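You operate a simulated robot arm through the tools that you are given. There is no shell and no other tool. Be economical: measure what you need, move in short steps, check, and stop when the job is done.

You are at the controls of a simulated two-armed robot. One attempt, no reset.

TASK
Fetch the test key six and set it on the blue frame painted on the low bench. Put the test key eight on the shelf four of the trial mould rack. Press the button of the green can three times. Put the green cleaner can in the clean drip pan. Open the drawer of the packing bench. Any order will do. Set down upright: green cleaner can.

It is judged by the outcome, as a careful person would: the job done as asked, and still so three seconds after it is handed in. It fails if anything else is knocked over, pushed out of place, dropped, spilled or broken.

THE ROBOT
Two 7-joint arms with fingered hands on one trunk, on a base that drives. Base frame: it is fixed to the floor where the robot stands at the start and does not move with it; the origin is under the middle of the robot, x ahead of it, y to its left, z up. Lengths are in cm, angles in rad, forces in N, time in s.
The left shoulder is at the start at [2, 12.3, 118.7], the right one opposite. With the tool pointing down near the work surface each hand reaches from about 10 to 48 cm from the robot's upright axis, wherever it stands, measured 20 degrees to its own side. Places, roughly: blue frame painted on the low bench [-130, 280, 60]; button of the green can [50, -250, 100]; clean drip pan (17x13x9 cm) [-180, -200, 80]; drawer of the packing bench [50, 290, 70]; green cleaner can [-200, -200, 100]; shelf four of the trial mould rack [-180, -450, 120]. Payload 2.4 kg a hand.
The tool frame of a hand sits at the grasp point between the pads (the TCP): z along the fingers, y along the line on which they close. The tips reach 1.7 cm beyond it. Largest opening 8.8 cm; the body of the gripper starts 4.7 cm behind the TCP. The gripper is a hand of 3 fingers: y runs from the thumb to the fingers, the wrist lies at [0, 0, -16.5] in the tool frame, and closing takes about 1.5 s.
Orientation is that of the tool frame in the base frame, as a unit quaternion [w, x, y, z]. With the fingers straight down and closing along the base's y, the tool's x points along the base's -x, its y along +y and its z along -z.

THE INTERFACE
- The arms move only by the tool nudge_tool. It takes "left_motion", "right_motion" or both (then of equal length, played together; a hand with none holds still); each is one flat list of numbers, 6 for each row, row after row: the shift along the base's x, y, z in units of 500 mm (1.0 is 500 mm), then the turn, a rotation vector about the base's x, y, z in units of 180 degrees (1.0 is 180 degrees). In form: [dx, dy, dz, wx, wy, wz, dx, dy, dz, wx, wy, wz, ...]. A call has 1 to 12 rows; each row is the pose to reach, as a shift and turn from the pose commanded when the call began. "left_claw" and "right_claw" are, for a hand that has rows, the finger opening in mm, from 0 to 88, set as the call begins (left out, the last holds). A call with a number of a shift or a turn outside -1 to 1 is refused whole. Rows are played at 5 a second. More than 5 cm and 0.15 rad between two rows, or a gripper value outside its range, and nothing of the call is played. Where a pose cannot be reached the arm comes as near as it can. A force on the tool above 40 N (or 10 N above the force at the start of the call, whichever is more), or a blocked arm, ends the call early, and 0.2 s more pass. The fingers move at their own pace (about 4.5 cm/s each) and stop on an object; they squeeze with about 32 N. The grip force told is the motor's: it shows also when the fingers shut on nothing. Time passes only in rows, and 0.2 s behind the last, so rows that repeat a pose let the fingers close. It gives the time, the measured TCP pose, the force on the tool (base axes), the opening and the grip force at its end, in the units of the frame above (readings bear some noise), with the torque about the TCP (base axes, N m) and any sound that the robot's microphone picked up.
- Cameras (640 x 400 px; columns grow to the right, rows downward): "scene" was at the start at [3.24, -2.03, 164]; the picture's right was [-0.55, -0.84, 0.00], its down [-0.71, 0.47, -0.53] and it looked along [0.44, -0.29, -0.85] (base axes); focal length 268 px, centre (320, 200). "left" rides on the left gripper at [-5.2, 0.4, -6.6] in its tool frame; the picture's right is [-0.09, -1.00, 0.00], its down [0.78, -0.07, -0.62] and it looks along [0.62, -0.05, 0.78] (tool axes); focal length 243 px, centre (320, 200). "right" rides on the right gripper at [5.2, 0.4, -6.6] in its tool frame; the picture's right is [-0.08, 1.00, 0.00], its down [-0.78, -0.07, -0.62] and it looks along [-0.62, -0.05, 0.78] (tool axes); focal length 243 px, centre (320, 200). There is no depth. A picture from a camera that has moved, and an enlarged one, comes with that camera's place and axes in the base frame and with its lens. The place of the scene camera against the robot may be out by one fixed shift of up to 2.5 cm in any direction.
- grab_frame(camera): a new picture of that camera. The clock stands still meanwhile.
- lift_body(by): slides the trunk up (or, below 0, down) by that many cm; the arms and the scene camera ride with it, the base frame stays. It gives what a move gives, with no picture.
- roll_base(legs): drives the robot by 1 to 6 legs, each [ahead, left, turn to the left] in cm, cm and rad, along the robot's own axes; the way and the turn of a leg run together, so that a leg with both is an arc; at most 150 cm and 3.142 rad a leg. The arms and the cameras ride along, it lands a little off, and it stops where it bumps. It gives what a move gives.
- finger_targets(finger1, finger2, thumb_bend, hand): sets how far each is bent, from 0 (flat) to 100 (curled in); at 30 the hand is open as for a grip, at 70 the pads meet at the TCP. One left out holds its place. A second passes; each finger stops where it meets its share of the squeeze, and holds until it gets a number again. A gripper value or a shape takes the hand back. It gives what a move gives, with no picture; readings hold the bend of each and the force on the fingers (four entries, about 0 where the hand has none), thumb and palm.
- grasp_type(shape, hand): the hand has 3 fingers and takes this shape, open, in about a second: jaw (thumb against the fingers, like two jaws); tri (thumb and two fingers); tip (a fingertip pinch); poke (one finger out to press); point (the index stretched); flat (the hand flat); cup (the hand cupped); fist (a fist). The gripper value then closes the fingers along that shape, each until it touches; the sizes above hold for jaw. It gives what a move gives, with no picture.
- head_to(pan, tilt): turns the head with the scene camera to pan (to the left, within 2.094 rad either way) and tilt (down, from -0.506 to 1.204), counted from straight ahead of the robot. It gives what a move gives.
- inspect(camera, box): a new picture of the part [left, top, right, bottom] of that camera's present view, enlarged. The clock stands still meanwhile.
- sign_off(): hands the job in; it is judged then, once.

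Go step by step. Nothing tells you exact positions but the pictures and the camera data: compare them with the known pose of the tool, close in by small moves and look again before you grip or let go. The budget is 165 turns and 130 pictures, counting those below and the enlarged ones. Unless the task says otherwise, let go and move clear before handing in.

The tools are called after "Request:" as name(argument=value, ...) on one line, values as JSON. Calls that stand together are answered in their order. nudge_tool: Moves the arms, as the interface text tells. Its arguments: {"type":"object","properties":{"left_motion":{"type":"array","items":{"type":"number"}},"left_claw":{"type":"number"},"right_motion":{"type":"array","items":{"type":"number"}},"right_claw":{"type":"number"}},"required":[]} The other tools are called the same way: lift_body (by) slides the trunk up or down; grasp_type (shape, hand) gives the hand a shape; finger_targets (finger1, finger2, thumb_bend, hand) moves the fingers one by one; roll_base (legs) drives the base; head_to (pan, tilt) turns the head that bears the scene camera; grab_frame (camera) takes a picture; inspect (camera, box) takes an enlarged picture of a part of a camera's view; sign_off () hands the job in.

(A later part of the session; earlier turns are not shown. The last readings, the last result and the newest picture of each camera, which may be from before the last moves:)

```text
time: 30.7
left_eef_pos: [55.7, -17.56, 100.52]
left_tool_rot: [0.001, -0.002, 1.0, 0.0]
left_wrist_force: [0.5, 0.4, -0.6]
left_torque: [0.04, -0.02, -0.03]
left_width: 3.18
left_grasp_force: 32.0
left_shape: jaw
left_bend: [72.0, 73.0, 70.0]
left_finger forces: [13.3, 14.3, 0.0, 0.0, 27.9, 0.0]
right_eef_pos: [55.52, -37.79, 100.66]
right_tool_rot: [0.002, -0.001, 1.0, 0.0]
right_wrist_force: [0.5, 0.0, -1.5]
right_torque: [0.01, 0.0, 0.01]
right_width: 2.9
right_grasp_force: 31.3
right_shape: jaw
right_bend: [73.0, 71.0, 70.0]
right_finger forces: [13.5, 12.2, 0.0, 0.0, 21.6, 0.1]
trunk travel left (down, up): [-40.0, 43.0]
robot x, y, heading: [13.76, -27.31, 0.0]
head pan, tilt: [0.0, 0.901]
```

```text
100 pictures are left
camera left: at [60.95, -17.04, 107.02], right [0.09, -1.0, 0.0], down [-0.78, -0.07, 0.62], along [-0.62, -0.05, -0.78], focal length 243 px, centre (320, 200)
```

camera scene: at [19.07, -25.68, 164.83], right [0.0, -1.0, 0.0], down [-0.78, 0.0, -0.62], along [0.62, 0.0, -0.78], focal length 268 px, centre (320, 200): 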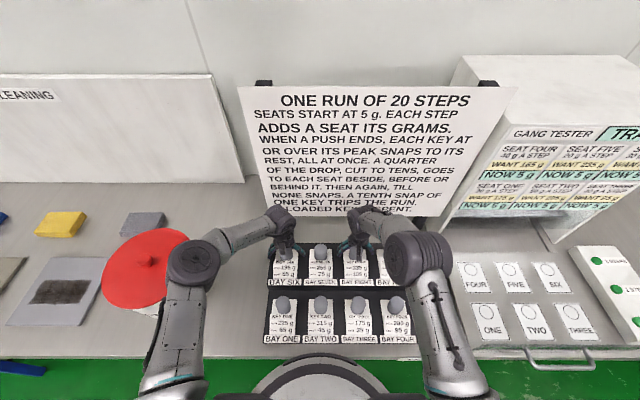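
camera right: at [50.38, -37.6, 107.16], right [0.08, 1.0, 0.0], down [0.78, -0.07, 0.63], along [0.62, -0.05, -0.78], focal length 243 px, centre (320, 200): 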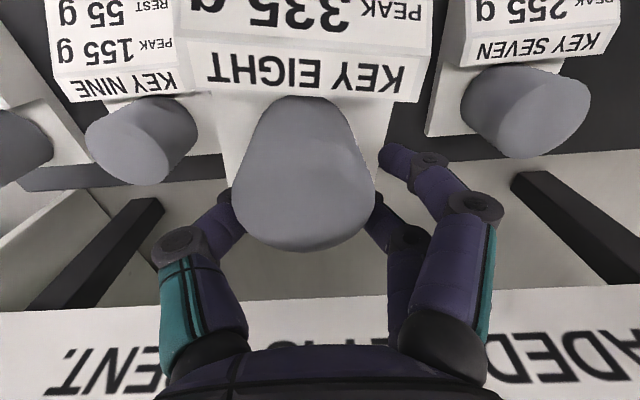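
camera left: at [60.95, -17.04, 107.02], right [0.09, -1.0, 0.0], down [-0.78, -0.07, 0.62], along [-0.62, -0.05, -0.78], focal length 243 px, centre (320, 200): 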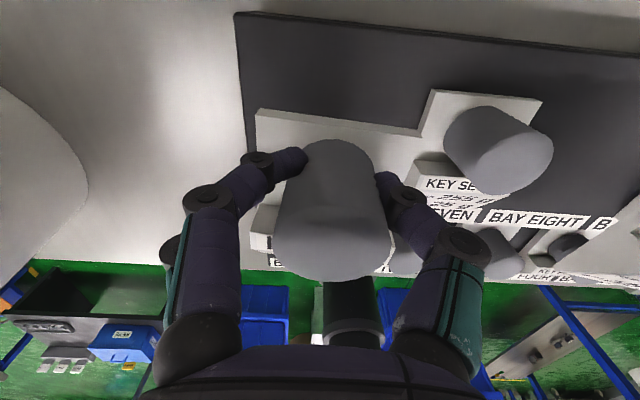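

Both keys are up. I raise them further, back off the bench and drive toward the low bench with the trunk kept safe.

Request:
nudge_tool(left_motion=[0, 0, 0.08, 0, 0, 0, 0, 0, 0.16, 0, 0, 0, 0, 0, 0.24, 0, 0, 0], right_motion=[0, 0, 0.08, 0, 0, 0, 0, 0, 0.16, 0, 0, 0, 0, 0, 0.24, 0, 0, 0])

Request:
roll_base(legs=[[-50, 0, 0], [0, 100, 0], [0, 100, 0], [0, 60, 0], [0, 0, 1.5708]])

Request:
head_to(pan=1.2, tilt=0.7)

Request:
grab_frame(camera="scene")

Request:
head_to(pan=-1.2, tilt=0.7)

Request:
grab_frame(camera="scene")

```text
time: 31.5
left_eef_pos: [55.5, -17.69, 112.64]
left_tool_rot: [0.0, 0.0, 1.0, 0.0]
left_wrist_force: [-0.4, -0.5, -0.5]
left_torque: [-0.01, -0.02, -0.02]
left_width: 3.16
left_grasp_force: 31.7
left_shape: jaw
left_bend: [72.0, 73.0, 70.0]
left_finger forces: [13.6, 13.7, 0.0, 0.0, 27.7, 0.0]
right_eef_pos: [55.61, -37.83, 112.68]
right_tool_rot: [0.004, -0.001, 1.0, 0.001]
right_wrist_force: [1.0, -0.1, 0.6]
right_torque: [0.02, -0.03, 0.01]
right_width: 0.81
right_grasp_force: 32.0
right_shape: jaw
right_bend: [80.0, 76.0, 79.0]
right_finger forces: [0.1, 0.1, 0.0, 0.0, 0.1, 0.1]
trunk travel left (down, up): [-40.0, 43.0]
robot x, y, heading: [13.79, -26.97, 0.007]
head pan, tilt: [0.0, 0.901]
```

```text
time: 50.7
left_eef_pos: [-43.5, 272.81, 112.51]
left_tool_rot: [0.0, -0.704, 0.71, 0.0]
left_wrist_force: [0.0, 0.2, 0.2]
left_torque: [0.01, 0.01, -0.01]
left_width: 3.13
left_grasp_force: 32.0
left_shape: jaw
left_bend: [72.0, 73.0, 70.0]
left_finger forces: [13.0, 13.6, 0.0, 0.1, 27.6, 0.0]
right_eef_pos: [-23.44, 272.81, 112.52]
right_tool_rot: [0.002, -0.704, 0.711, 0.002]
right_wrist_force: [-0.4, -0.1, 0.7]
right_torque: [-0.02, 0.0, 0.04]
right_width: 0.81
right_grasp_force: 32.1
right_shape: jaw
right_bend: [80.0, 76.0, 79.0]
right_finger forces: [0.0, 0.0, 0.1, 0.1, 0.0, 0.0]
trunk travel left (down, up): [-40.0, 43.0]
robot x, y, heading: [-34.51, 230.93, 1.562]
head pan, tilt: [0.0, 0.901]
```

```text
time: 52.1
left_eef_pos: [-43.52, 272.83, 112.65]
left_tool_rot: [0.001, -0.704, 0.71, 0.0]
left_wrist_force: [-0.7, 0.0, 0.2]
left_torque: [0.01, -0.03, 0.03]
left_width: 3.17
left_grasp_force: 32.3
left_shape: jaw
left_bend: [72.0, 73.0, 70.0]
left_finger forces: [12.9, 13.7, 0.1, 0.1, 27.7, 0.0]
right_eef_pos: [-23.53, 272.81, 112.63]
right_tool_rot: [0.002, -0.703, 0.711, 0.003]
right_wrist_force: [-0.2, 0.2, 0.6]
right_torque: [0.0, 0.03, -0.01]
right_width: 0.83
right_grasp_force: 31.6
right_shape: jaw
right_bend: [80.0, 76.0, 79.0]
right_finger forces: [0.0, 0.0, 0.1, 0.0, 0.0, 0.1]
trunk travel left (down, up): [-40.0, 43.0]
robot x, y, heading: [-34.24, 231.1, 1.562]
head pan, tilt: [1.201, 0.7]
```

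```text
99 pictures are left
camera scene: at [-42.73, 234.14, 166.45], right [0.37, 0.93, 0.0], down [0.6, -0.24, -0.76], along [-0.71, 0.28, -0.64], focal length 268 px, centre (320, 200)
```

scene: 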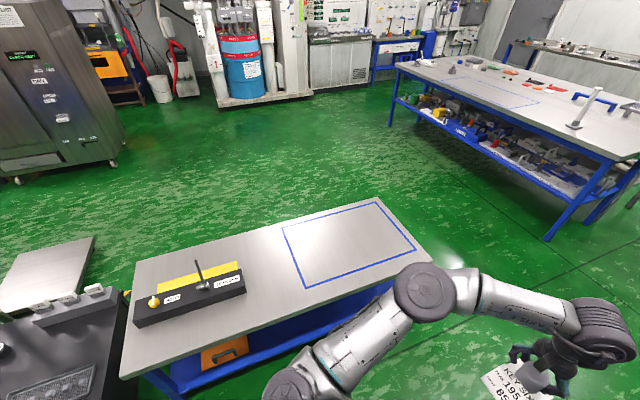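

```text
time: 54.3
left_eef_pos: [-43.61, 272.82, 112.47]
left_tool_rot: [0.002, -0.704, 0.71, 0.001]
left_wrist_force: [0.7, 0.0, -0.9]
left_torque: [0.03, -0.02, -0.02]
left_width: 3.11
left_grasp_force: 31.8
left_shape: jaw
left_bend: [72.0, 73.0, 70.0]
left_finger forces: [13.0, 13.5, 0.0, 0.0, 27.6, 0.0]
right_eef_pos: [-23.46, 272.64, 112.47]
right_tool_rot: [0.002, -0.703, 0.711, 0.004]
right_wrist_force: [-0.7, -0.6, -0.6]
right_torque: [0.0, 0.04, 0.02]
right_width: 0.79
right_grasp_force: 31.9
right_shape: jaw
right_bend: [80.0, 76.0, 79.0]
right_finger forces: [0.0, 0.0, 0.1, 0.0, 0.0, 0.0]
trunk travel left (down, up): [-40.0, 43.0]
robot x, y, heading: [-34.04, 231.27, 1.562]
head pan, tilt: [-1.201, 0.7]
```

```text
98 pictures are left
camera scene: at [-26.89, 233.99, 166.45], right [0.35, -0.94, 0.0], down [-0.6, -0.23, -0.76], along [0.72, 0.27, -0.64], focal length 268 px, centre (320, 200)
```

scene: 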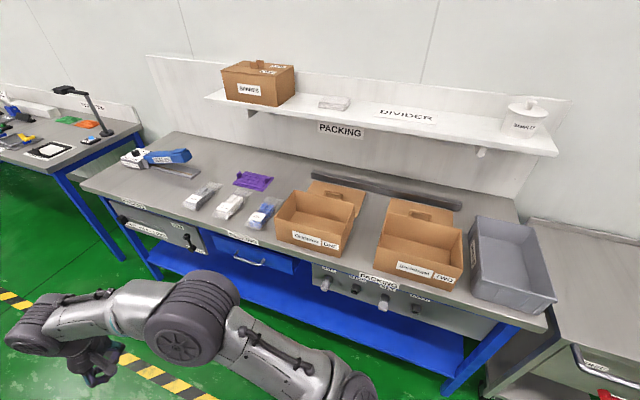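

The right hand's key eight slipped off during the lift (opening 0.8); it is back at the tray and I'll retrieve it afterwards. Key six is held well. The blue frame spans about x −146..−106, y 252..312; I'll face it now.

Request:
roll_base(legs=[[0, 0, 1.578], [0, -61, 0], [32, 0, 0]])

Request:
head_to(pan=0.1, tilt=0.9)

Request:
grab_frame(camera="scene")

Request:
grab_frame(camera="left")

```text
time: 63.4
left_eef_pos: [-107.85, 282.76, 112.4]
left_tool_rot: [-0.001, 1.0, 0.004, -0.001]
left_wrist_force: [-0.1, -0.7, -0.6]
left_torque: [-0.03, -0.01, -0.02]
left_width: 3.11
left_grasp_force: 32.0
left_shape: jaw
left_bend: [72.0, 73.0, 70.0]
left_finger forces: [12.8, 13.5, 0.0, 0.1, 27.8, 0.1]
right_eef_pos: [-108.14, 302.9, 112.61]
right_tool_rot: [0.001, 1.0, 0.003, -0.002]
right_wrist_force: [-0.2, 0.1, 0.6]
right_torque: [-0.01, 0.02, -0.01]
right_width: 0.82
right_grasp_force: 31.8
right_shape: jaw
right_bend: [80.0, 76.0, 79.0]
right_finger forces: [0.2, 0.0, 0.0, 0.0, 0.1, 0.0]
trunk travel left (down, up): [-40.0, 43.0]
robot x, y, heading: [-66.5, 292.76, -3.14]
head pan, tilt: [-1.201, 0.7]
```

```text
time: 64.8
left_eef_pos: [-107.88, 282.76, 112.49]
left_tool_rot: [0.0, 1.0, 0.003, 0.0]
left_wrist_force: [-0.1, 0.7, 0.0]
left_torque: [-0.01, 0.01, 0.04]
left_width: 3.12
left_grasp_force: 31.6
left_shape: jaw
left_bend: [72.0, 73.0, 70.0]
left_finger forces: [12.9, 13.6, 0.0, 0.0, 27.7, 0.0]
right_eef_pos: [-108.01, 302.81, 112.6]
right_tool_rot: [0.002, 1.0, 0.002, -0.004]
right_wrist_force: [-0.1, 0.2, -0.3]
right_torque: [0.0, 0.02, 0.02]
right_width: 0.82
right_grasp_force: 32.1
right_shape: jaw
right_bend: [80.0, 76.0, 79.0]
right_finger forces: [0.0, 0.0, 0.0, 0.1, 0.1, 0.0]
trunk travel left (down, up): [-40.0, 43.0]
robot x, y, heading: [-66.23, 293.22, -3.134]
head pan, tilt: [0.099, 0.901]
```

```text
97 pictures are left
camera scene: at [-72.39, 293.69, 164.83], right [-0.11, 0.99, 0.0], down [0.78, 0.08, -0.62], along [-0.62, -0.07, -0.78], focal length 268 px, centre (320, 200)
```

scene: 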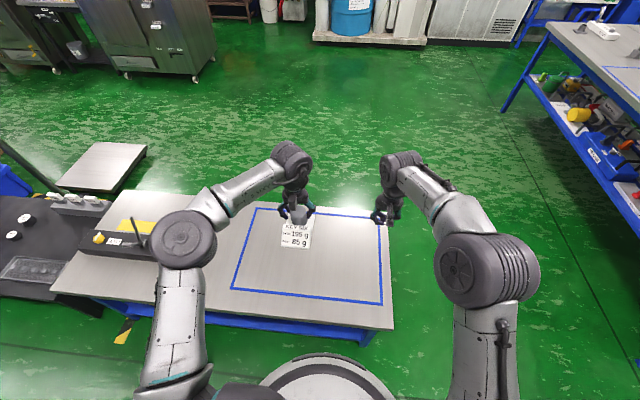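

```text
96 pictures are left
camera left: at [-113.03, 282.39, 119.04], right [-0.09, 1.0, 0.0], down [0.78, 0.07, 0.62], along [0.62, 0.06, -0.79], focal length 243 px, centre (320, 200)
```

left: 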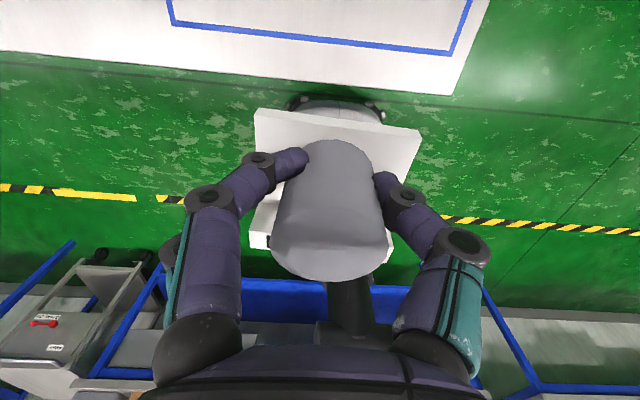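

Frame confirmed at x −147..−107, y 254..313. I lower the trunk so the key hovers just above the bench, then extend.

Request:
lift_body(by=-34)

Request:
nudge_tool(left_motion=[-0.06, 0, 0, 0, 0, 0, -0.12, 0, 0, 0, 0, 0, -0.18, 0, 0, 0, 0, 0, -0.24, 0, 0, 0, 0, 0])

Request:
grab_frame(camera="scene")

Request:
grab_frame(camera="left")

```text
time: 68.2
left_eef_pos: [-107.9, 282.74, 78.59]
left_tool_rot: [0.001, 1.0, 0.004, -0.001]
left_wrist_force: [0.0, -1.2, -0.5]
left_torque: [0.0, 0.03, -0.03]
left_width: 3.12
left_grasp_force: 32.4
left_shape: jaw
left_bend: [72.0, 73.0, 70.0]
left_finger forces: [12.7, 13.6, 0.0, 0.0, 27.8, 0.1]
right_eef_pos: [-108.09, 302.81, 78.57]
right_tool_rot: [0.001, 1.0, 0.003, -0.003]
right_wrist_force: [-1.0, -0.1, 0.7]
right_torque: [-0.02, 0.01, -0.05]
right_width: 0.81
right_grasp_force: 32.6
right_shape: jaw
right_bend: [80.0, 76.0, 79.0]
right_finger forces: [0.0, 0.0, 0.0, 0.0, 0.0, 0.0]
trunk travel left (down, up): [-6.0, 77.0]
robot x, y, heading: [-66.28, 292.98, -3.137]
head pan, tilt: [0.099, 0.901]
```

```text
time: 69.2
left_eef_pos: [-112.44, 282.75, 78.43]
left_tool_rot: [-0.001, 1.0, 0.003, -0.002]
left_wrist_force: [-0.2, 0.7, -0.8]
left_torque: [0.0, 0.02, 0.0]
left_width: 3.1
left_grasp_force: 32.1
left_shape: jaw
left_bend: [72.0, 73.0, 70.0]
left_finger forces: [14.0, 13.6, 0.0, 0.0, 27.4, 0.1]
left hand out of reach, approached as far as the arm can: row 2, 3, 4
right_eef_pos: [-108.08, 302.92, 78.55]
right_tool_rot: [0.001, 1.0, 0.002, -0.005]
right_wrist_force: [-0.1, -1.3, 0.5]
right_torque: [0.0, 0.01, 0.02]
right_width: 0.8
right_grasp_force: 31.8
right_shape: jaw
right_bend: [80.0, 76.0, 79.0]
right_finger forces: [0.0, 0.0, 0.1, 0.0, 0.0, 0.0]
trunk travel left (down, up): [-6.0, 77.0]
robot x, y, heading: [-66.52, 292.39, -3.135]
head pan, tilt: [0.099, 0.901]
```

```text
95 pictures are left
camera scene: at [-72.38, 293.69, 130.83], right [-0.11, 0.99, 0.0], down [0.78, 0.08, -0.62], along [-0.62, -0.07, -0.78], focal length 268 px, centre (320, 200)
```

scene: 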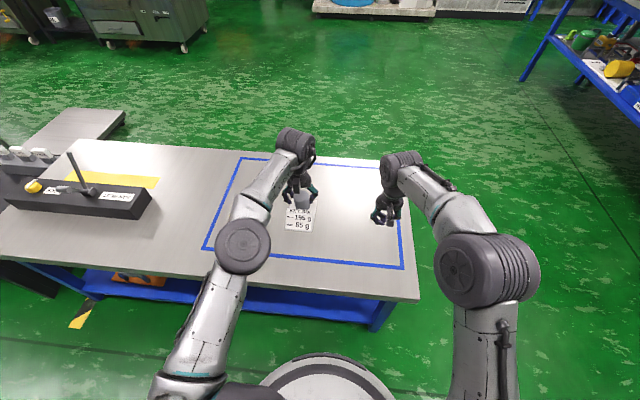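

```text
94 pictures are left
camera left: at [-117.65, 282.41, 85.0], right [-0.09, 1.0, 0.0], down [0.78, 0.07, 0.62], along [0.62, 0.06, -0.78], focal length 243 px, centre (320, 200)
```

left: 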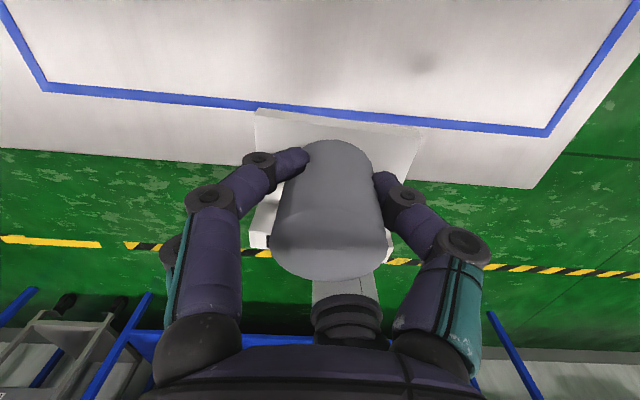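

Arm reach ends at x −112.4; I creep the base 6 cm closer.

Request:
roll_base(legs=[[6, 0, 0]])

Request:
nudge_tool(left_motion=[0, 0, -0.06, 0, 0, 0, 0, 0, -0.12, 0, 0, 0, -0.02, 0, -0.16, 0, 0, 0, -0.06, 0, -0.16, 0, 0, 0])

Request:
grab_frame(camera="scene")

Request:
grab_frame(camera="left")

```text
time: 70.1
left_eef_pos: [-118.45, 282.66, 78.51]
left_tool_rot: [0.0, 1.0, 0.004, 0.0]
left_wrist_force: [-0.2, 0.5, -1.1]
left_torque: [0.02, 0.04, -0.03]
left_width: 3.12
left_grasp_force: 31.8
left_shape: jaw
left_bend: [72.0, 73.0, 70.0]
left_finger forces: [14.2, 13.6, 0.1, 0.1, 27.4, 0.0]
right_eef_pos: [-113.97, 302.83, 78.64]
right_tool_rot: [0.001, 1.0, 0.004, -0.004]
right_wrist_force: [-0.4, -0.1, -0.2]
right_torque: [-0.01, 0.0, 0.01]
right_width: 0.86
right_grasp_force: 32.1
right_shape: jaw
right_bend: [80.0, 76.0, 79.0]
right_finger forces: [0.1, 0.0, 0.1, 0.1, 0.0, 0.1]
trunk travel left (down, up): [-6.0, 77.0]
robot x, y, heading: [-72.25, 292.29, -3.133]
head pan, tilt: [0.099, 0.901]
```

```text
time: 71.1
left_eef_pos: [-119.48, 282.55, 70.26]
left_tool_rot: [0.001, 1.0, 0.004, 0.0]
left_wrist_force: [0.2, 0.1, -1.4]
left_torque: [0.02, 0.03, 0.01]
left_width: 3.1
left_grasp_force: 31.7
left_shape: jaw
left_bend: [72.0, 73.0, 70.0]
left_finger forces: [15.0, 13.6, 0.1, 0.0, 27.3, 0.1]
left hand out of reach, approached as far as the arm can: row 4
right_eef_pos: [-113.93, 302.78, 78.62]
right_tool_rot: [0.0, 1.0, 0.004, -0.003]
right_wrist_force: [-1.2, 0.3, -0.1]
right_torque: [0.0, -0.02, 0.01]
right_width: 0.81
right_grasp_force: 31.9
right_shape: jaw
right_bend: [80.0, 76.0, 79.0]
right_finger forces: [0.1, 0.0, 0.0, 0.1, 0.0, 0.1]
trunk travel left (down, up): [-6.0, 77.0]
robot x, y, heading: [-72.36, 292.58, -3.135]
head pan, tilt: [0.099, 0.901]
```

```text
93 pictures are left
camera scene: at [-78.34, 293.65, 130.83], right [-0.11, 0.99, 0.0], down [0.78, 0.08, -0.62], along [-0.62, -0.07, -0.78], focal length 268 px, centre (320, 200)
```

scene: 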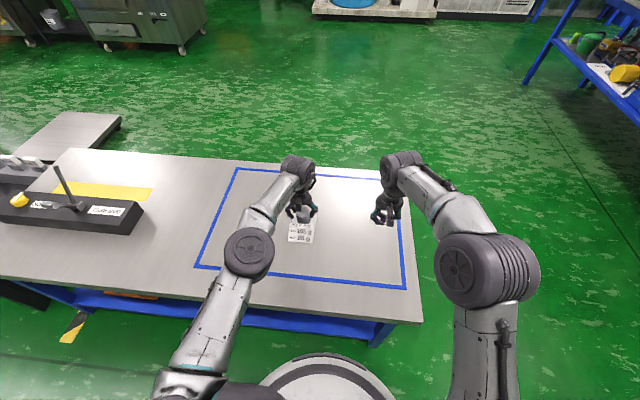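

```text
92 pictures are left
camera left: at [-124.77, 282.08, 76.89], right [-0.09, 1.0, 0.0], down [0.78, 0.07, 0.62], along [0.62, 0.06, -0.79], focal length 243 px, centre (320, 200)
```

left: 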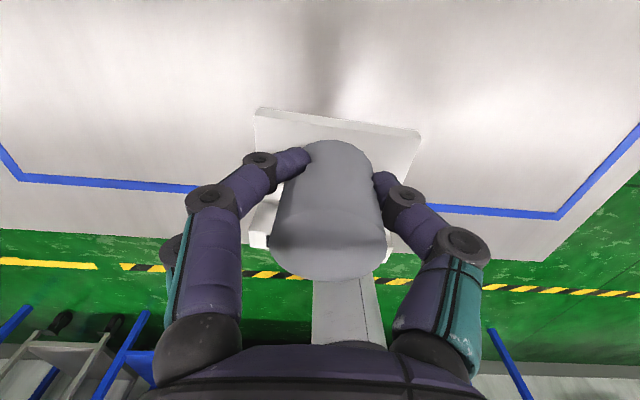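

Key hovers inside the frame with ample margin. Lowering gradually to contact.

Request:
nudge_tool(left_motion=[0, 0, -0.03, 0, 0, 0, 0, 0, -0.06, 0, 0, 0, 0, 0, -0.08, 0, 0, 0])

Request:
nudge_tool(left_motion=[0, 0, -0.01, 0, 0, 0, 0, 0, -0.02, 0, 0, 0])

Request:
grab_frame(camera="left")

```text
time: 71.9
left_eef_pos: [-119.48, 282.51, 66.2]
left_tool_rot: [0.0, 1.0, 0.005, -0.002]
left_wrist_force: [0.2, 0.5, -0.1]
left_torque: [-0.01, -0.01, 0.01]
left_width: 3.1
left_grasp_force: 32.1
left_shape: jaw
left_bend: [72.0, 73.0, 70.0]
left_finger forces: [15.6, 13.7, 0.0, 0.0, 27.1, 0.0]
right_eef_pos: [-114.05, 302.69, 78.57]
right_tool_rot: [0.0, 1.0, 0.003, -0.004]
right_wrist_force: [0.9, 0.0, 0.1]
right_torque: [0.03, -0.01, -0.01]
right_width: 0.8
right_grasp_force: 31.9
right_shape: jaw
right_bend: [80.0, 76.0, 79.0]
right_finger forces: [0.0, 0.0, 0.1, 0.0, 0.0, 0.0]
trunk travel left (down, up): [-6.0, 77.0]
robot x, y, heading: [-72.1, 292.7, -3.136]
head pan, tilt: [0.099, 0.901]
```

```text
time: 72.5
left_eef_pos: [-119.51, 282.54, 65.34]
left_tool_rot: [-0.001, 1.0, 0.004, -0.001]
left_wrist_force: [-0.8, -0.2, -1.8]
left_torque: [0.01, 0.0, -0.02]
left_width: 3.09
left_grasp_force: 32.0
left_shape: jaw
left_bend: [72.0, 73.0, 70.0]
left_finger forces: [15.7, 13.6, 0.1, 0.0, 27.2, 0.0]
right_eef_pos: [-113.97, 302.83, 78.61]
right_tool_rot: [0.002, 1.0, 0.004, -0.003]
right_wrist_force: [-0.1, -0.2, 1.0]
right_torque: [0.04, 0.01, 0.04]
right_width: 0.83
right_grasp_force: 32.0
right_shape: jaw
right_bend: [80.0, 76.0, 79.0]
right_finger forces: [0.0, 0.1, 0.0, 0.0, 0.0, 0.1]
trunk travel left (down, up): [-6.0, 77.0]
robot x, y, heading: [-72.22, 292.63, -3.136]
head pan, tilt: [0.099, 0.901]
```

```text
91 pictures are left
camera left: at [-124.69, 282.1, 71.86], right [-0.09, 1.0, 0.0], down [0.78, 0.07, 0.62], along [0.62, 0.06, -0.78], focal length 243 px, centre (320, 200)
```

left: 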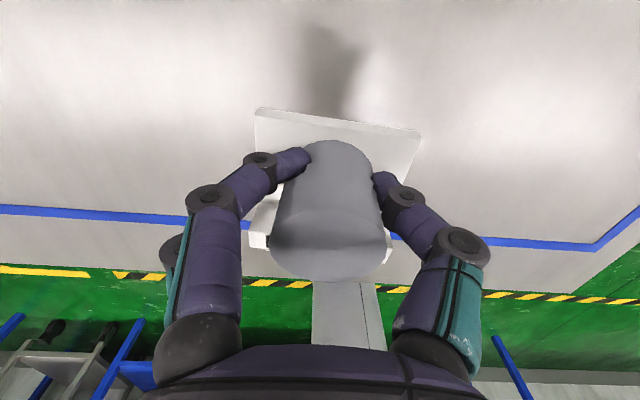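

Not touching yet; continue down in small steps.

Request:
nudge_tool(left_motion=[0, 0, -0.01, 0, 0, 0, 0, 0, -0.02, 0, 0, 0])

Request:
nudge_tool(left_motion=[0, 0, -0.008, 0, 0, 0, 0, 0, -0.014, 0, 0, 0])

Request:
grab_frame(camera="left")

```text
time: 73.1
left_eef_pos: [-119.41, 282.41, 64.27]
left_tool_rot: [0.0, 1.0, 0.004, -0.001]
left_wrist_force: [-0.2, 0.5, 0.2]
left_torque: [0.02, 0.02, -0.02]
left_width: 3.08
left_grasp_force: 32.0
left_shape: jaw
left_bend: [72.0, 73.0, 70.0]
left_finger forces: [15.7, 13.6, 0.0, 0.0, 27.0, 0.0]
right_eef_pos: [-113.98, 302.78, 78.54]
right_tool_rot: [0.001, 1.0, 0.004, -0.004]
right_wrist_force: [-0.4, -0.5, 0.3]
right_torque: [0.0, 0.01, -0.02]
right_width: 0.78
right_grasp_force: 32.2
right_shape: jaw
right_bend: [80.0, 76.0, 79.0]
right_finger forces: [0.0, 0.0, 0.0, 0.1, 0.0, 0.0]
trunk travel left (down, up): [-6.0, 77.0]
robot x, y, heading: [-72.1, 292.42, -3.137]
head pan, tilt: [0.099, 0.901]
```

```text
time: 73.7
left_eef_pos: [-119.44, 282.52, 63.74]
left_tool_rot: [0.0, 1.0, 0.005, -0.001]
left_wrist_force: [-0.8, -0.2, -0.6]
left_torque: [0.01, -0.03, 0.01]
left_width: 3.1
left_grasp_force: 31.9
left_shape: jaw
left_bend: [72.0, 73.0, 70.0]
left_finger forces: [15.6, 13.6, 0.2, 0.1, 27.0, 0.0]
right_eef_pos: [-113.94, 302.81, 78.65]
right_tool_rot: [0.001, 1.0, 0.004, -0.004]
right_wrist_force: [0.4, -0.4, -0.8]
right_torque: [0.02, 0.0, 0.01]
right_width: 0.84
right_grasp_force: 32.2
right_shape: jaw
right_bend: [80.0, 76.0, 79.0]
right_finger forces: [0.0, 0.0, 0.0, 0.0, 0.0, 0.0]
trunk travel left (down, up): [-6.0, 77.0]
robot x, y, heading: [-72.2, 292.83, -3.134]
head pan, tilt: [0.099, 0.901]
```

```text
90 pictures are left
camera left: at [-124.67, 282.06, 70.21], right [-0.09, 1.0, 0.0], down [0.78, 0.07, 0.62], along [0.62, 0.06, -0.79], focal length 243 px, centre (320, 200)
```

left: 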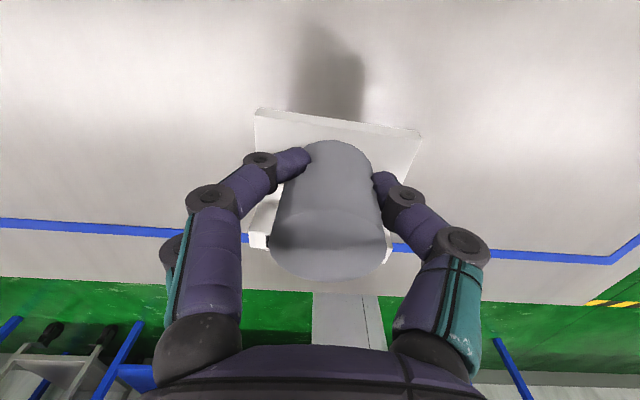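

Bench top appears lower (~56-57). Continue down.

Request:
nudge_tool(left_motion=[0, 0, -0.015, 0, 0, 0, 0, 0, -0.03, 0, 0, 0])

Request:
nudge_tool(left_motion=[0, 0, -0.01, 0, 0, 0, 0, 0, -0.02, 0, 0, 0])

Request:
grab_frame(camera="left")

```text
time: 74.3
left_eef_pos: [-119.43, 282.53, 62.16]
left_tool_rot: [0.0, 1.0, 0.005, -0.001]
left_wrist_force: [-0.7, 0.4, -1.3]
left_torque: [0.02, 0.02, 0.04]
left_width: 3.08
left_grasp_force: 32.4
left_shape: jaw
left_bend: [72.0, 72.0, 70.0]
left_finger forces: [15.9, 13.6, 0.0, 0.1, 27.1, 0.0]
right_eef_pos: [-113.98, 302.87, 78.58]
right_tool_rot: [0.001, 1.0, 0.003, -0.004]
right_wrist_force: [0.3, -0.6, -0.1]
right_torque: [-0.01, 0.0, -0.02]
right_width: 0.81
right_grasp_force: 32.2
right_shape: jaw
right_bend: [80.0, 76.0, 79.0]
right_finger forces: [0.0, 0.1, 0.0, 0.1, 0.0, 0.0]
trunk travel left (down, up): [-6.0, 77.0]
robot x, y, heading: [-72.22, 292.49, -3.135]
head pan, tilt: [0.099, 0.901]
```

```text
time: 74.9
left_eef_pos: [-119.2, 282.38, 61.15]
left_tool_rot: [0.001, 1.0, 0.005, -0.002]
left_wrist_force: [0.6, 0.2, -1.1]
left_torque: [-0.01, 0.01, 0.01]
left_width: 3.09
left_grasp_force: 32.0
left_shape: jaw
left_bend: [72.0, 72.0, 70.0]
left_finger forces: [15.6, 13.7, 0.1, 0.0, 27.2, 0.1]
left hand out of reach, approached as far as the arm can: row 1, 2
right_eef_pos: [-113.9, 302.74, 78.56]
right_tool_rot: [0.001, 1.0, 0.003, -0.005]
right_wrist_force: [0.1, -0.2, -0.2]
right_torque: [-0.01, 0.03, 0.01]
right_width: 0.82
right_grasp_force: 32.0
right_shape: jaw
right_bend: [80.0, 76.0, 79.0]
right_finger forces: [0.1, 0.0, 0.0, 0.1, 0.1, 0.1]
trunk travel left (down, up): [-6.0, 77.0]
robot x, y, heading: [-72.52, 292.98, -3.136]
head pan, tilt: [0.099, 0.901]
```

```text
89 pictures are left
camera left: at [-124.34, 282.03, 67.75], right [-0.09, 1.0, 0.0], down [0.78, 0.07, 0.62], along [0.62, 0.06, -0.79], focal length 243 px, centre (320, 200)
```

left: 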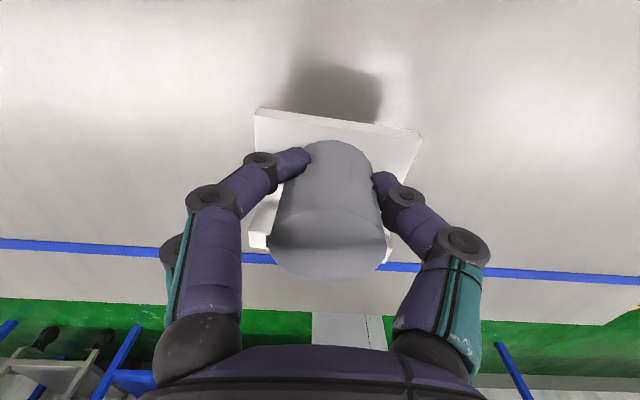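

Reach limit on this line; use trunk for the remaining descent, in small steps.

Request:
lift_body(by=-0.8)

Request:
lift_body(by=-0.6)

Request:
grab_frame(camera="left")

```text
time: 75.5
left_eef_pos: [-119.12, 282.5, 60.44]
left_tool_rot: [0.0, 1.0, 0.005, -0.001]
left_wrist_force: [-0.2, 0.7, -0.1]
left_torque: [-0.01, 0.02, -0.02]
left_width: 3.06
left_grasp_force: 32.6
left_shape: jaw
left_bend: [72.0, 72.0, 70.0]
left_finger forces: [15.6, 13.7, 0.1, 0.0, 27.2, 0.1]
right_eef_pos: [-113.99, 302.86, 77.72]
right_tool_rot: [0.001, 1.0, 0.004, -0.004]
right_wrist_force: [-0.5, 0.5, 0.5]
right_torque: [0.03, 0.03, 0.01]
right_width: 0.81
right_grasp_force: 32.1
right_shape: jaw
right_bend: [80.0, 76.0, 79.0]
right_finger forces: [0.1, 0.0, 0.1, 0.0, 0.0, 0.0]
trunk travel left (down, up): [-5.2, 77.8]
robot x, y, heading: [-72.29, 292.82, -3.137]
head pan, tilt: [0.099, 0.901]
```

```text
time: 76.1
left_eef_pos: [-119.13, 282.48, 59.93]
left_tool_rot: [0.0, 1.0, 0.004, -0.001]
left_wrist_force: [-0.2, 0.2, -0.4]
left_torque: [-0.01, 0.03, 0.03]
left_width: 3.08
left_grasp_force: 32.3
left_shape: jaw
left_bend: [72.0, 72.0, 70.0]
left_finger forces: [15.6, 13.6, 0.0, 0.1, 27.1, 0.0]
right_eef_pos: [-113.95, 302.78, 77.3]
right_tool_rot: [0.001, 1.0, 0.003, -0.004]
right_wrist_force: [0.5, 0.8, -0.5]
right_torque: [0.0, 0.0, -0.01]
right_width: 0.81
right_grasp_force: 32.0
right_shape: jaw
right_bend: [80.0, 76.0, 79.0]
right_finger forces: [0.0, 0.0, 0.0, 0.0, 0.0, 0.0]
trunk travel left (down, up): [-4.6, 78.4]
robot x, y, heading: [-72.42, 292.53, -3.133]
head pan, tilt: [0.099, 0.901]
```

```text
88 pictures are left
camera left: at [-124.33, 282.05, 66.35], right [-0.09, 1.0, 0.0], down [0.78, 0.07, 0.62], along [0.62, 0.06, -0.79], focal length 243 px, centre (320, 200)
```

left: 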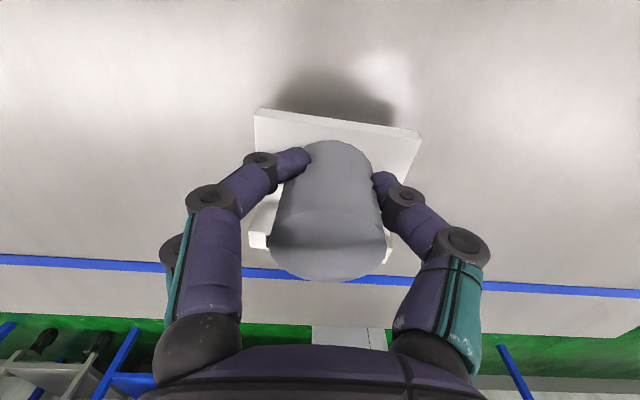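

Triangulating the frame line gives the bench top near z 54.5, so about 1 cm remains.

Request:
lift_body(by=-0.7)

Request:
lift_body(by=-0.4)

Request:
grab_frame(camera="left")

```text
time: 76.6
left_eef_pos: [-119.1, 282.49, 59.15]
left_tool_rot: [0.0, 1.0, 0.004, -0.001]
left_wrist_force: [-0.4, -1.1, -1.4]
left_torque: [-0.01, 0.02, -0.01]
left_width: 3.07
left_grasp_force: 32.0
left_shape: jaw
left_bend: [72.0, 72.0, 70.0]
left_finger forces: [15.6, 13.7, 0.1, 0.0, 27.1, 0.0]
right_eef_pos: [-113.91, 302.67, 76.47]
right_tool_rot: [0.001, 1.0, 0.004, -0.004]
right_wrist_force: [0.5, -0.1, -0.6]
right_torque: [-0.01, 0.04, 0.03]
right_width: 0.81
right_grasp_force: 31.8
right_shape: jaw
right_bend: [80.0, 76.0, 79.0]
right_finger forces: [0.0, 0.1, 0.0, 0.1, 0.0, 0.1]
trunk travel left (down, up): [-3.9, 79.1]
robot x, y, heading: [-72.26, 292.6, -3.134]
head pan, tilt: [0.099, 0.901]
```

```text
time: 77.2
left_eef_pos: [-119.16, 282.44, 58.77]
left_tool_rot: [0.0, 1.0, 0.004, -0.002]
left_wrist_force: [-1.2, 0.7, 0.6]
left_torque: [-0.06, -0.04, -0.03]
left_width: 3.03
left_grasp_force: 31.6
left_shape: jaw
left_bend: [71.0, 73.0, 70.0]
left_finger forces: [15.8, 14.1, 0.1, 0.0, 28.2, 0.0]
right_eef_pos: [-113.96, 302.88, 76.07]
right_tool_rot: [0.0, 1.0, 0.003, -0.004]
right_wrist_force: [-0.4, -0.9, 0.2]
right_torque: [0.0, 0.01, -0.01]
right_width: 0.84
right_grasp_force: 31.7
right_shape: jaw
right_bend: [80.0, 76.0, 79.0]
right_finger forces: [0.0, 0.0, 0.0, 0.1, 0.1, 0.0]
trunk travel left (down, up): [-3.5, 79.5]
robot x, y, heading: [-72.27, 292.66, -3.135]
head pan, tilt: [0.099, 0.901]
```

```text
87 pictures are left
camera left: at [-124.34, 282.05, 65.26], right [-0.09, 1.0, 0.0], down [0.78, 0.07, 0.62], along [0.62, 0.06, -0.79], focal length 243 px, centre (320, 200)
```

left: 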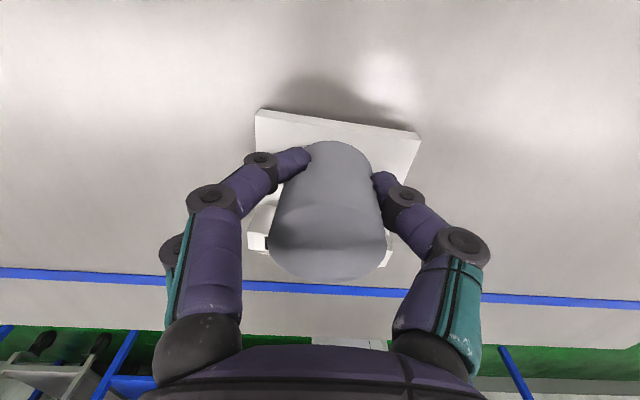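

Light contact has begun (bends shifted). A touch more, then release.

Request:
lift_body(by=-0.3)

Request:
nudge_tool(left_motion=[0, 0, 0, 0, 0, 0, 0, 0, 0, 0, 0, 0, 0, 0, 0, 0, 0, 0, 0, 0, 0, 0, 0, 0, 0, 0, 0, 0, 0, 0], left_claw=75)

Request:
grab_frame(camera="left")

```text
time: 77.7
left_eef_pos: [-119.21, 282.41, 58.55]
left_tool_rot: [0.0, 1.0, 0.005, -0.002]
left_wrist_force: [-2.1, -0.3, 13.2]
left_torque: [-0.36, -0.1, -0.09]
left_width: 3.06
left_grasp_force: 32.0
left_shape: jaw
left_bend: [71.0, 73.0, 70.0]
left_finger forces: [15.2, 17.3, 0.0, 0.0, 28.1, 0.0]
right_eef_pos: [-114.06, 302.67, 75.77]
right_tool_rot: [0.001, 1.0, 0.004, -0.003]
right_wrist_force: [-0.5, 0.5, 0.8]
right_torque: [-0.02, -0.01, 0.01]
right_width: 0.83
right_grasp_force: 31.5
right_shape: jaw
right_bend: [80.0, 76.0, 79.0]
right_finger forces: [0.1, 0.0, 0.0, 0.0, 0.1, 0.0]
trunk travel left (down, up): [-3.2, 79.8]
robot x, y, heading: [-71.9, 292.52, -3.133]
head pan, tilt: [0.099, 0.901]
```

```text
time: 78.9
left_eef_pos: [-119.06, 282.52, 58.4]
left_tool_rot: [0.0, 1.0, 0.005, 0.0]
left_wrist_force: [-0.5, 0.4, 0.0]
left_torque: [0.03, 0.0, 0.01]
left_width: 7.47
left_grasp_force: 0.1
left_shape: jaw
left_bend: [54.0, 54.0, 49.0]
left_finger forces: [0.0, 0.0, 0.0, 0.1, 0.0, 0.1]
right_eef_pos: [-113.91, 302.88, 75.86]
right_tool_rot: [0.001, 1.0, 0.003, -0.003]
right_wrist_force: [0.7, 0.3, -0.2]
right_torque: [-0.01, 0.01, 0.02]
right_width: 0.85
right_grasp_force: 31.6
right_shape: jaw
right_bend: [80.0, 76.0, 79.0]
right_finger forces: [0.0, 0.0, 0.0, 0.0, 0.0, 0.1]
trunk travel left (down, up): [-3.2, 79.8]
robot x, y, heading: [-72.59, 292.89, -3.132]
head pan, tilt: [0.099, 0.901]
```

```text
86 pictures are left
camera left: at [-124.32, 282.04, 64.94], right [-0.09, 1.0, 0.0], down [0.78, 0.07, 0.62], along [0.62, 0.06, -0.78], focal length 243 px, centre (320, 200)
```

left: 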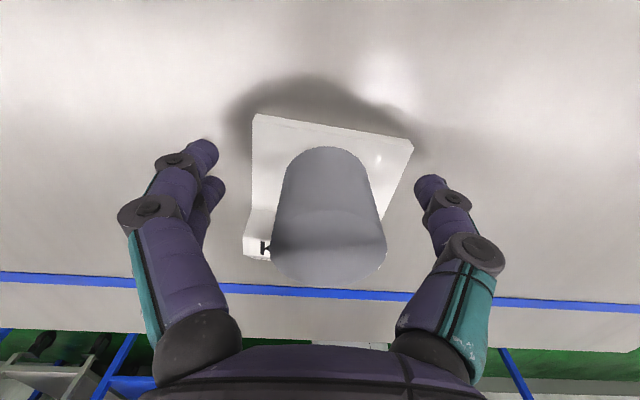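

Key six stands. Raise straight up with the trunk and check the result.

Request:
lift_body(by=36.8)

Request:
grab_frame(camera="scene")

```text
time: 82.4
left_eef_pos: [-119.21, 282.51, 95.12]
left_tool_rot: [-0.001, 1.0, 0.004, -0.001]
left_wrist_force: [0.3, 0.5, -0.4]
left_torque: [-0.02, -0.02, 0.01]
left_width: 7.48
left_grasp_force: 0.0
left_shape: jaw
left_bend: [54.0, 54.0, 49.0]
left_finger forces: [0.0, 0.0, 0.1, 0.0, 0.1, 0.0]
right_eef_pos: [-114.11, 302.83, 112.66]
right_tool_rot: [0.001, 1.0, 0.003, -0.003]
right_wrist_force: [-0.3, 0.4, 0.4]
right_torque: [0.0, -0.01, -0.04]
right_width: 0.82
right_grasp_force: 31.7
right_shape: jaw
right_bend: [80.0, 76.0, 79.0]
right_finger forces: [0.0, 0.0, 0.0, 0.0, 0.0, 0.0]
trunk travel left (down, up): [-40.0, 43.0]
robot x, y, heading: [-72.46, 292.46, -3.133]
head pan, tilt: [0.099, 0.901]
```

```text
85 pictures are left
camera scene: at [-78.34, 293.64, 164.83], right [-0.11, 0.99, 0.0], down [0.78, 0.08, -0.62], along [-0.62, -0.07, -0.78], focal length 268 px, centre (320, 200)
```

scene: 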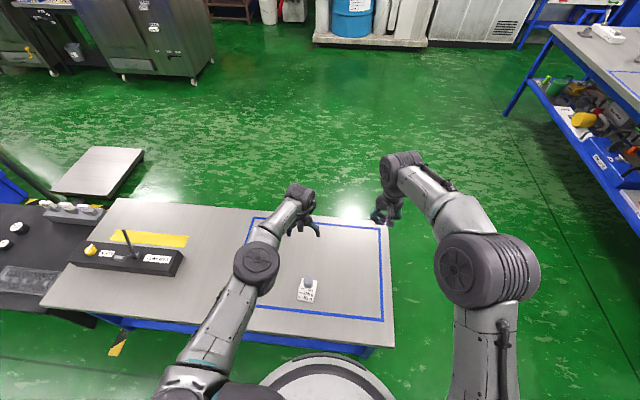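

Key six is inside the frame. Now back off, turn to the packing bench and look at its drawers.

Request:
roll_base(legs=[[-36, 0, 0], [0, 0, 3.134]])

Request:
head_to(pan=0, tilt=0.75)

Request:
grab_frame(camera="scene")

```text
time: 92.0
left_eef_pos: [11.38, 299.85, 95.28]
left_tool_rot: [0.001, 0.031, 1.0, 0.0]
left_wrist_force: [-0.4, 0.2, 0.3]
left_torque: [-0.06, 0.03, -0.01]
left_width: 7.52
left_grasp_force: 0.1
left_shape: jaw
left_bend: [54.0, 54.0, 49.0]
left_finger forces: [0.0, 0.0, 0.0, 0.0, 0.0, 0.1]
right_eef_pos: [4.84, 280.03, 112.65]
right_tool_rot: [0.004, 0.031, 1.0, 0.001]
right_wrist_force: [-0.1, -0.2, 0.6]
right_torque: [-0.02, -0.03, 0.01]
right_width: 0.84
right_grasp_force: 31.8
right_shape: jaw
right_bend: [80.0, 76.0, 79.0]
right_finger forces: [0.0, 0.0, 0.0, 0.0, 0.0, 0.1]
trunk travel left (down, up): [-40.0, 43.0]
robot x, y, heading: [-36.15, 293.04, -0.062]
head pan, tilt: [0.099, 0.901]
```

```text
time: 92.7
left_eef_pos: [11.45, 299.91, 95.22]
left_tool_rot: [0.001, 0.031, 1.0, 0.0]
left_wrist_force: [-1.0, -0.3, -0.2]
left_torque: [0.01, 0.0, -0.04]
left_width: 7.48
left_grasp_force: 0.0
left_shape: jaw
left_bend: [54.0, 54.0, 49.0]
left_finger forces: [0.0, 0.1, 0.0, 0.0, 0.1, 0.0]
right_eef_pos: [4.98, 279.95, 112.59]
right_tool_rot: [0.003, 0.032, 0.999, 0.001]
right_wrist_force: [1.3, 0.8, 0.1]
right_torque: [-0.02, 0.0, 0.0]
right_width: 0.8
right_grasp_force: 32.1
right_shape: jaw
right_bend: [80.0, 76.0, 79.0]
right_finger forces: [0.1, 0.1, 0.1, 0.0, 0.1, 0.0]
trunk travel left (down, up): [-40.0, 43.0]
robot x, y, heading: [-36.1, 292.72, -0.068]
head pan, tilt: [0.0, 0.75]
```

```text
84 pictures are left
camera scene: at [-30.29, 294.3, 166.02], right [-0.06, -1.0, 0.0], down [-0.68, 0.04, -0.73], along [0.73, -0.05, -0.68], focal length 268 px, centre (320, 200)
```

scene: 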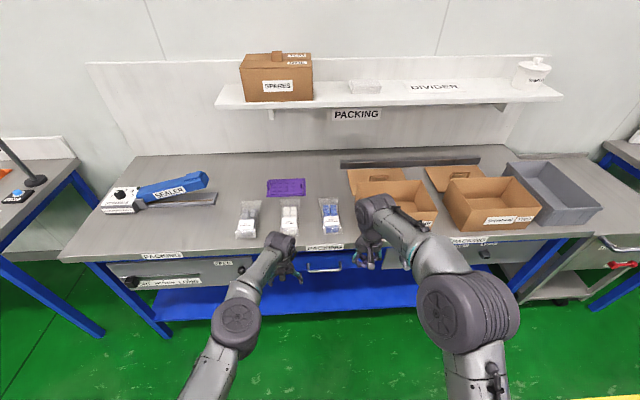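

A blue drawer with a bar handle sits at y≈290, matching the given place. Zooming there.

Request:
roll_base(legs=[[0, 0, 0.062]])

Request:
inspect(camera="scene", box=[90, 220, 350, 340])

Request:
grab_frame(camera="right")

```text
time: 93.5
left_eef_pos: [10.85, 302.88, 95.28]
left_tool_rot: [0.001, 0.0, 1.0, 0.0]
left_wrist_force: [-0.3, -0.3, 0.0]
left_torque: [0.03, 0.03, -0.04]
left_width: 7.49
left_grasp_force: 0.1
left_shape: jaw
left_bend: [54.0, 54.0, 49.0]
left_finger forces: [0.1, 0.0, 0.1, 0.0, 0.0, 0.1]
right_eef_pos: [5.59, 282.51, 112.64]
right_tool_rot: [0.004, 0.001, 1.0, 0.001]
right_wrist_force: [-0.1, 0.3, -0.5]
right_torque: [-0.03, 0.04, 0.0]
right_width: 0.8
right_grasp_force: 31.9
right_shape: jaw
right_bend: [80.0, 76.0, 79.0]
right_finger forces: [0.0, 0.0, 0.1, 0.1, 0.0, 0.1]
trunk travel left (down, up): [-40.0, 43.0]
robot x, y, heading: [-36.26, 292.68, -0.002]
head pan, tilt: [0.0, 0.75]
```

```text
2.46 times, centred on (220, 280) of scene
camera zoom: at [-30.28, 294.72, 166.02], right [0.0, -1.0, 0.0], down [-0.68, 0.0, -0.73], along [0.73, 0.0, -0.68], focal length 659 px, centre (566, 3)
```

zoom: 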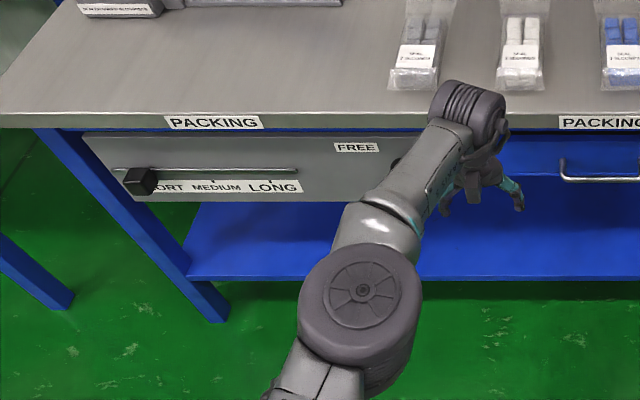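

```text
82 pictures are left
camera right: at [0.41, 282.82, 119.17], right [0.09, 1.0, 0.0], down [0.78, -0.07, 0.63], along [0.62, -0.05, -0.78], focal length 243 px, centre (320, 200)
```

right: 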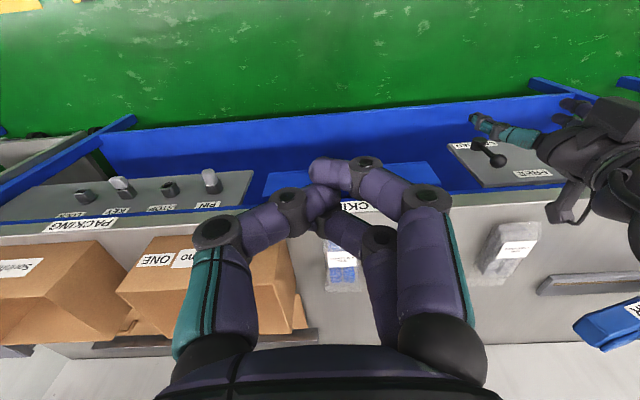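

The drawer's bar handle is horizontal near [28, 288, ~72]. I'll turn the right hand to point forward with fingers closing vertically, moving the left hand up out of the way.

Request:
nudge_tool(right_motion=[0, 0, 0, 0.0257, -0.0257, -0.0257, 0, 0, 0, 0.0514, -0.0514, -0.0514, 0, 0, 0, 0.0771, -0.0771, -0.0771, 0, 0, 0, 0.1028, -0.1028, -0.1028, 0, 0, 0, 0.1285, -0.1285, -0.1285, 0, 0, 0, 0.1542, -0.1542, -0.1542, 0, 0, 0, 0.1799, -0.1799, -0.1799, 0, 0, 0, 0.2056, -0.2056, -0.2056, 0, 0, 0, 0.2313, -0.2313, -0.2313, 0, 0, 0, 0.257, -0.257, -0.257, 0, 0, 0, 0.2827, -0.2827, -0.2827, 0, 0, 0, 0.3084, -0.3084, -0.3084], left_motion=[-0.02, 0.02, 0.03, 0, 0, 0, -0.04, 0.04, 0.06, 0, 0, 0, -0.06, 0.06, 0.09, 0, 0, 0, -0.08, 0.08, 0.12, 0, 0, 0, -0.1, 0.1, 0.15, 0, 0, 0, -0.12, 0.12, 0.18, 0, 0, 0, -0.14, 0.14, 0.21, 0, 0, 0, -0.16, 0.16, 0.24, 0, 0, 0, -0.18, 0.18, 0.27, 0, 0, 0, -0.2, 0.2, 0.3, 0, 0, 0, -0.22, 0.22, 0.33, 0, 0, 0, -0.24, 0.24, 0.36, 0, 0, 0], right_claw=88)

Request:
nudge_tool(right_motion=[0, 0, 0, 0.0254, -0.0254, -0.0254, 0, 0, 0, 0.0508, -0.0508, -0.0508, 0, 0, 0, 0.0765, -0.0765, -0.0765])

Request:
lift_body(by=-32)

Request:
grab_frame(camera="right")

Request:
grab_frame(camera="scene")

```text
time: 96.1
left_eef_pos: [-1.29, 314.87, 113.27]
left_tool_rot: [0.001, 0.0, 1.0, -0.001]
left_wrist_force: [-0.2, -0.9, 0.6]
left_torque: [0.04, -0.03, 0.02]
left_width: 7.5
left_grasp_force: 0.1
left_shape: jaw
left_bend: [54.0, 54.0, 49.0]
left_finger forces: [0.1, 0.1, 0.0, 0.0, 0.1, 0.0]
right_eef_pos: [5.54, 282.61, 112.65]
right_tool_rot: [0.431, 0.433, 0.665, 0.429]
right_wrist_force: [0.2, -0.4, -0.4]
right_torque: [0.04, 0.01, -0.03]
right_width: 8.8
right_grasp_force: 0.0
right_shape: jaw
right_bend: [30.0, 30.0, 30.0]
right_finger forces: [0.1, 0.0, 0.0, 0.0, 0.0, 0.0]
trunk travel left (down, up): [-40.0, 43.0]
robot x, y, heading: [-36.02, 293.09, -0.005]
head pan, tilt: [0.0, 0.75]
```

```text
time: 96.9
left_eef_pos: [-1.3, 314.87, 113.15]
left_tool_rot: [0.0, 0.0, 1.0, -0.001]
left_wrist_force: [-0.8, 0.1, 0.2]
left_torque: [0.03, -0.04, 0.02]
left_width: 7.51
left_grasp_force: 0.1
left_shape: jaw
left_bend: [54.0, 54.0, 49.0]
left_finger forces: [0.1, 0.1, 0.0, 0.0, 0.0, 0.0]
right_eef_pos: [5.63, 282.56, 112.61]
right_tool_rot: [0.502, 0.502, 0.496, 0.499]
right_wrist_force: [-0.2, -0.8, 0.5]
right_torque: [0.01, 0.06, -0.01]
right_width: 8.81
right_grasp_force: 0.0
right_shape: jaw
right_bend: [30.0, 30.0, 30.0]
right_finger forces: [0.0, 0.0, 0.1, 0.1, 0.1, 0.0]
trunk travel left (down, up): [-40.0, 43.0]
robot x, y, heading: [-36.0, 292.9, 0.001]
head pan, tilt: [0.0, 0.75]
```

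```text
time: 100.1
left_eef_pos: [-1.1, 314.92, 81.26]
left_tool_rot: [-0.001, 0.0, 1.0, 0.0]
left_wrist_force: [0.2, 0.3, -0.2]
left_torque: [-0.01, 0.05, 0.01]
left_width: 7.47
left_grasp_force: 0.1
left_shape: jaw
left_bend: [54.0, 54.0, 49.0]
left_finger forces: [0.0, 0.0, 0.0, 0.1, 0.1, 0.0]
right_eef_pos: [5.53, 282.54, 80.5]
right_tool_rot: [0.502, 0.502, 0.498, 0.499]
right_wrist_force: [0.0, 0.3, -0.8]
right_torque: [-0.01, 0.02, -0.01]
right_width: 8.79
right_grasp_force: 0.1
right_shape: jaw
right_bend: [30.0, 30.0, 30.0]
right_finger forces: [0.1, 0.0, 0.0, 0.1, 0.0, 0.0]
trunk travel left (down, up): [-8.0, 75.0]
robot x, y, heading: [-36.04, 293.01, -0.001]
head pan, tilt: [0.0, 0.75]
```

```text
81 pictures are left
camera right: at [-0.93, 287.62, 81.08], right [0.0, -0.09, 1.0], down [-0.63, -0.78, -0.07], along [0.78, -0.62, -0.05], focal length 243 px, centre (320, 200)
```

right: 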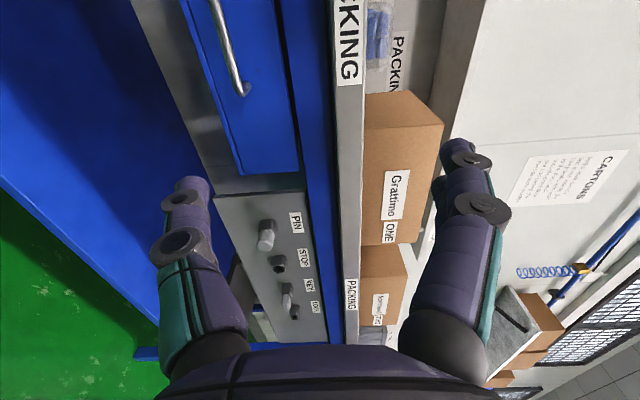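

```text
80 pictures are left
camera scene: at [-30.3, 294.7, 134.03], right [0.0, -1.0, 0.0], down [-0.68, 0.0, -0.73], along [0.73, 0.0, -0.68], focal length 268 px, centre (320, 200)
```

scene: 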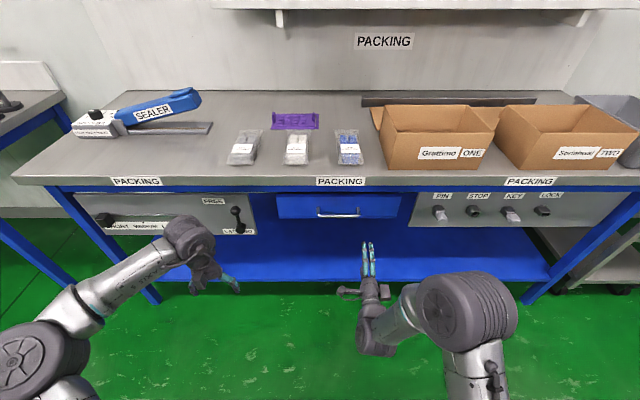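

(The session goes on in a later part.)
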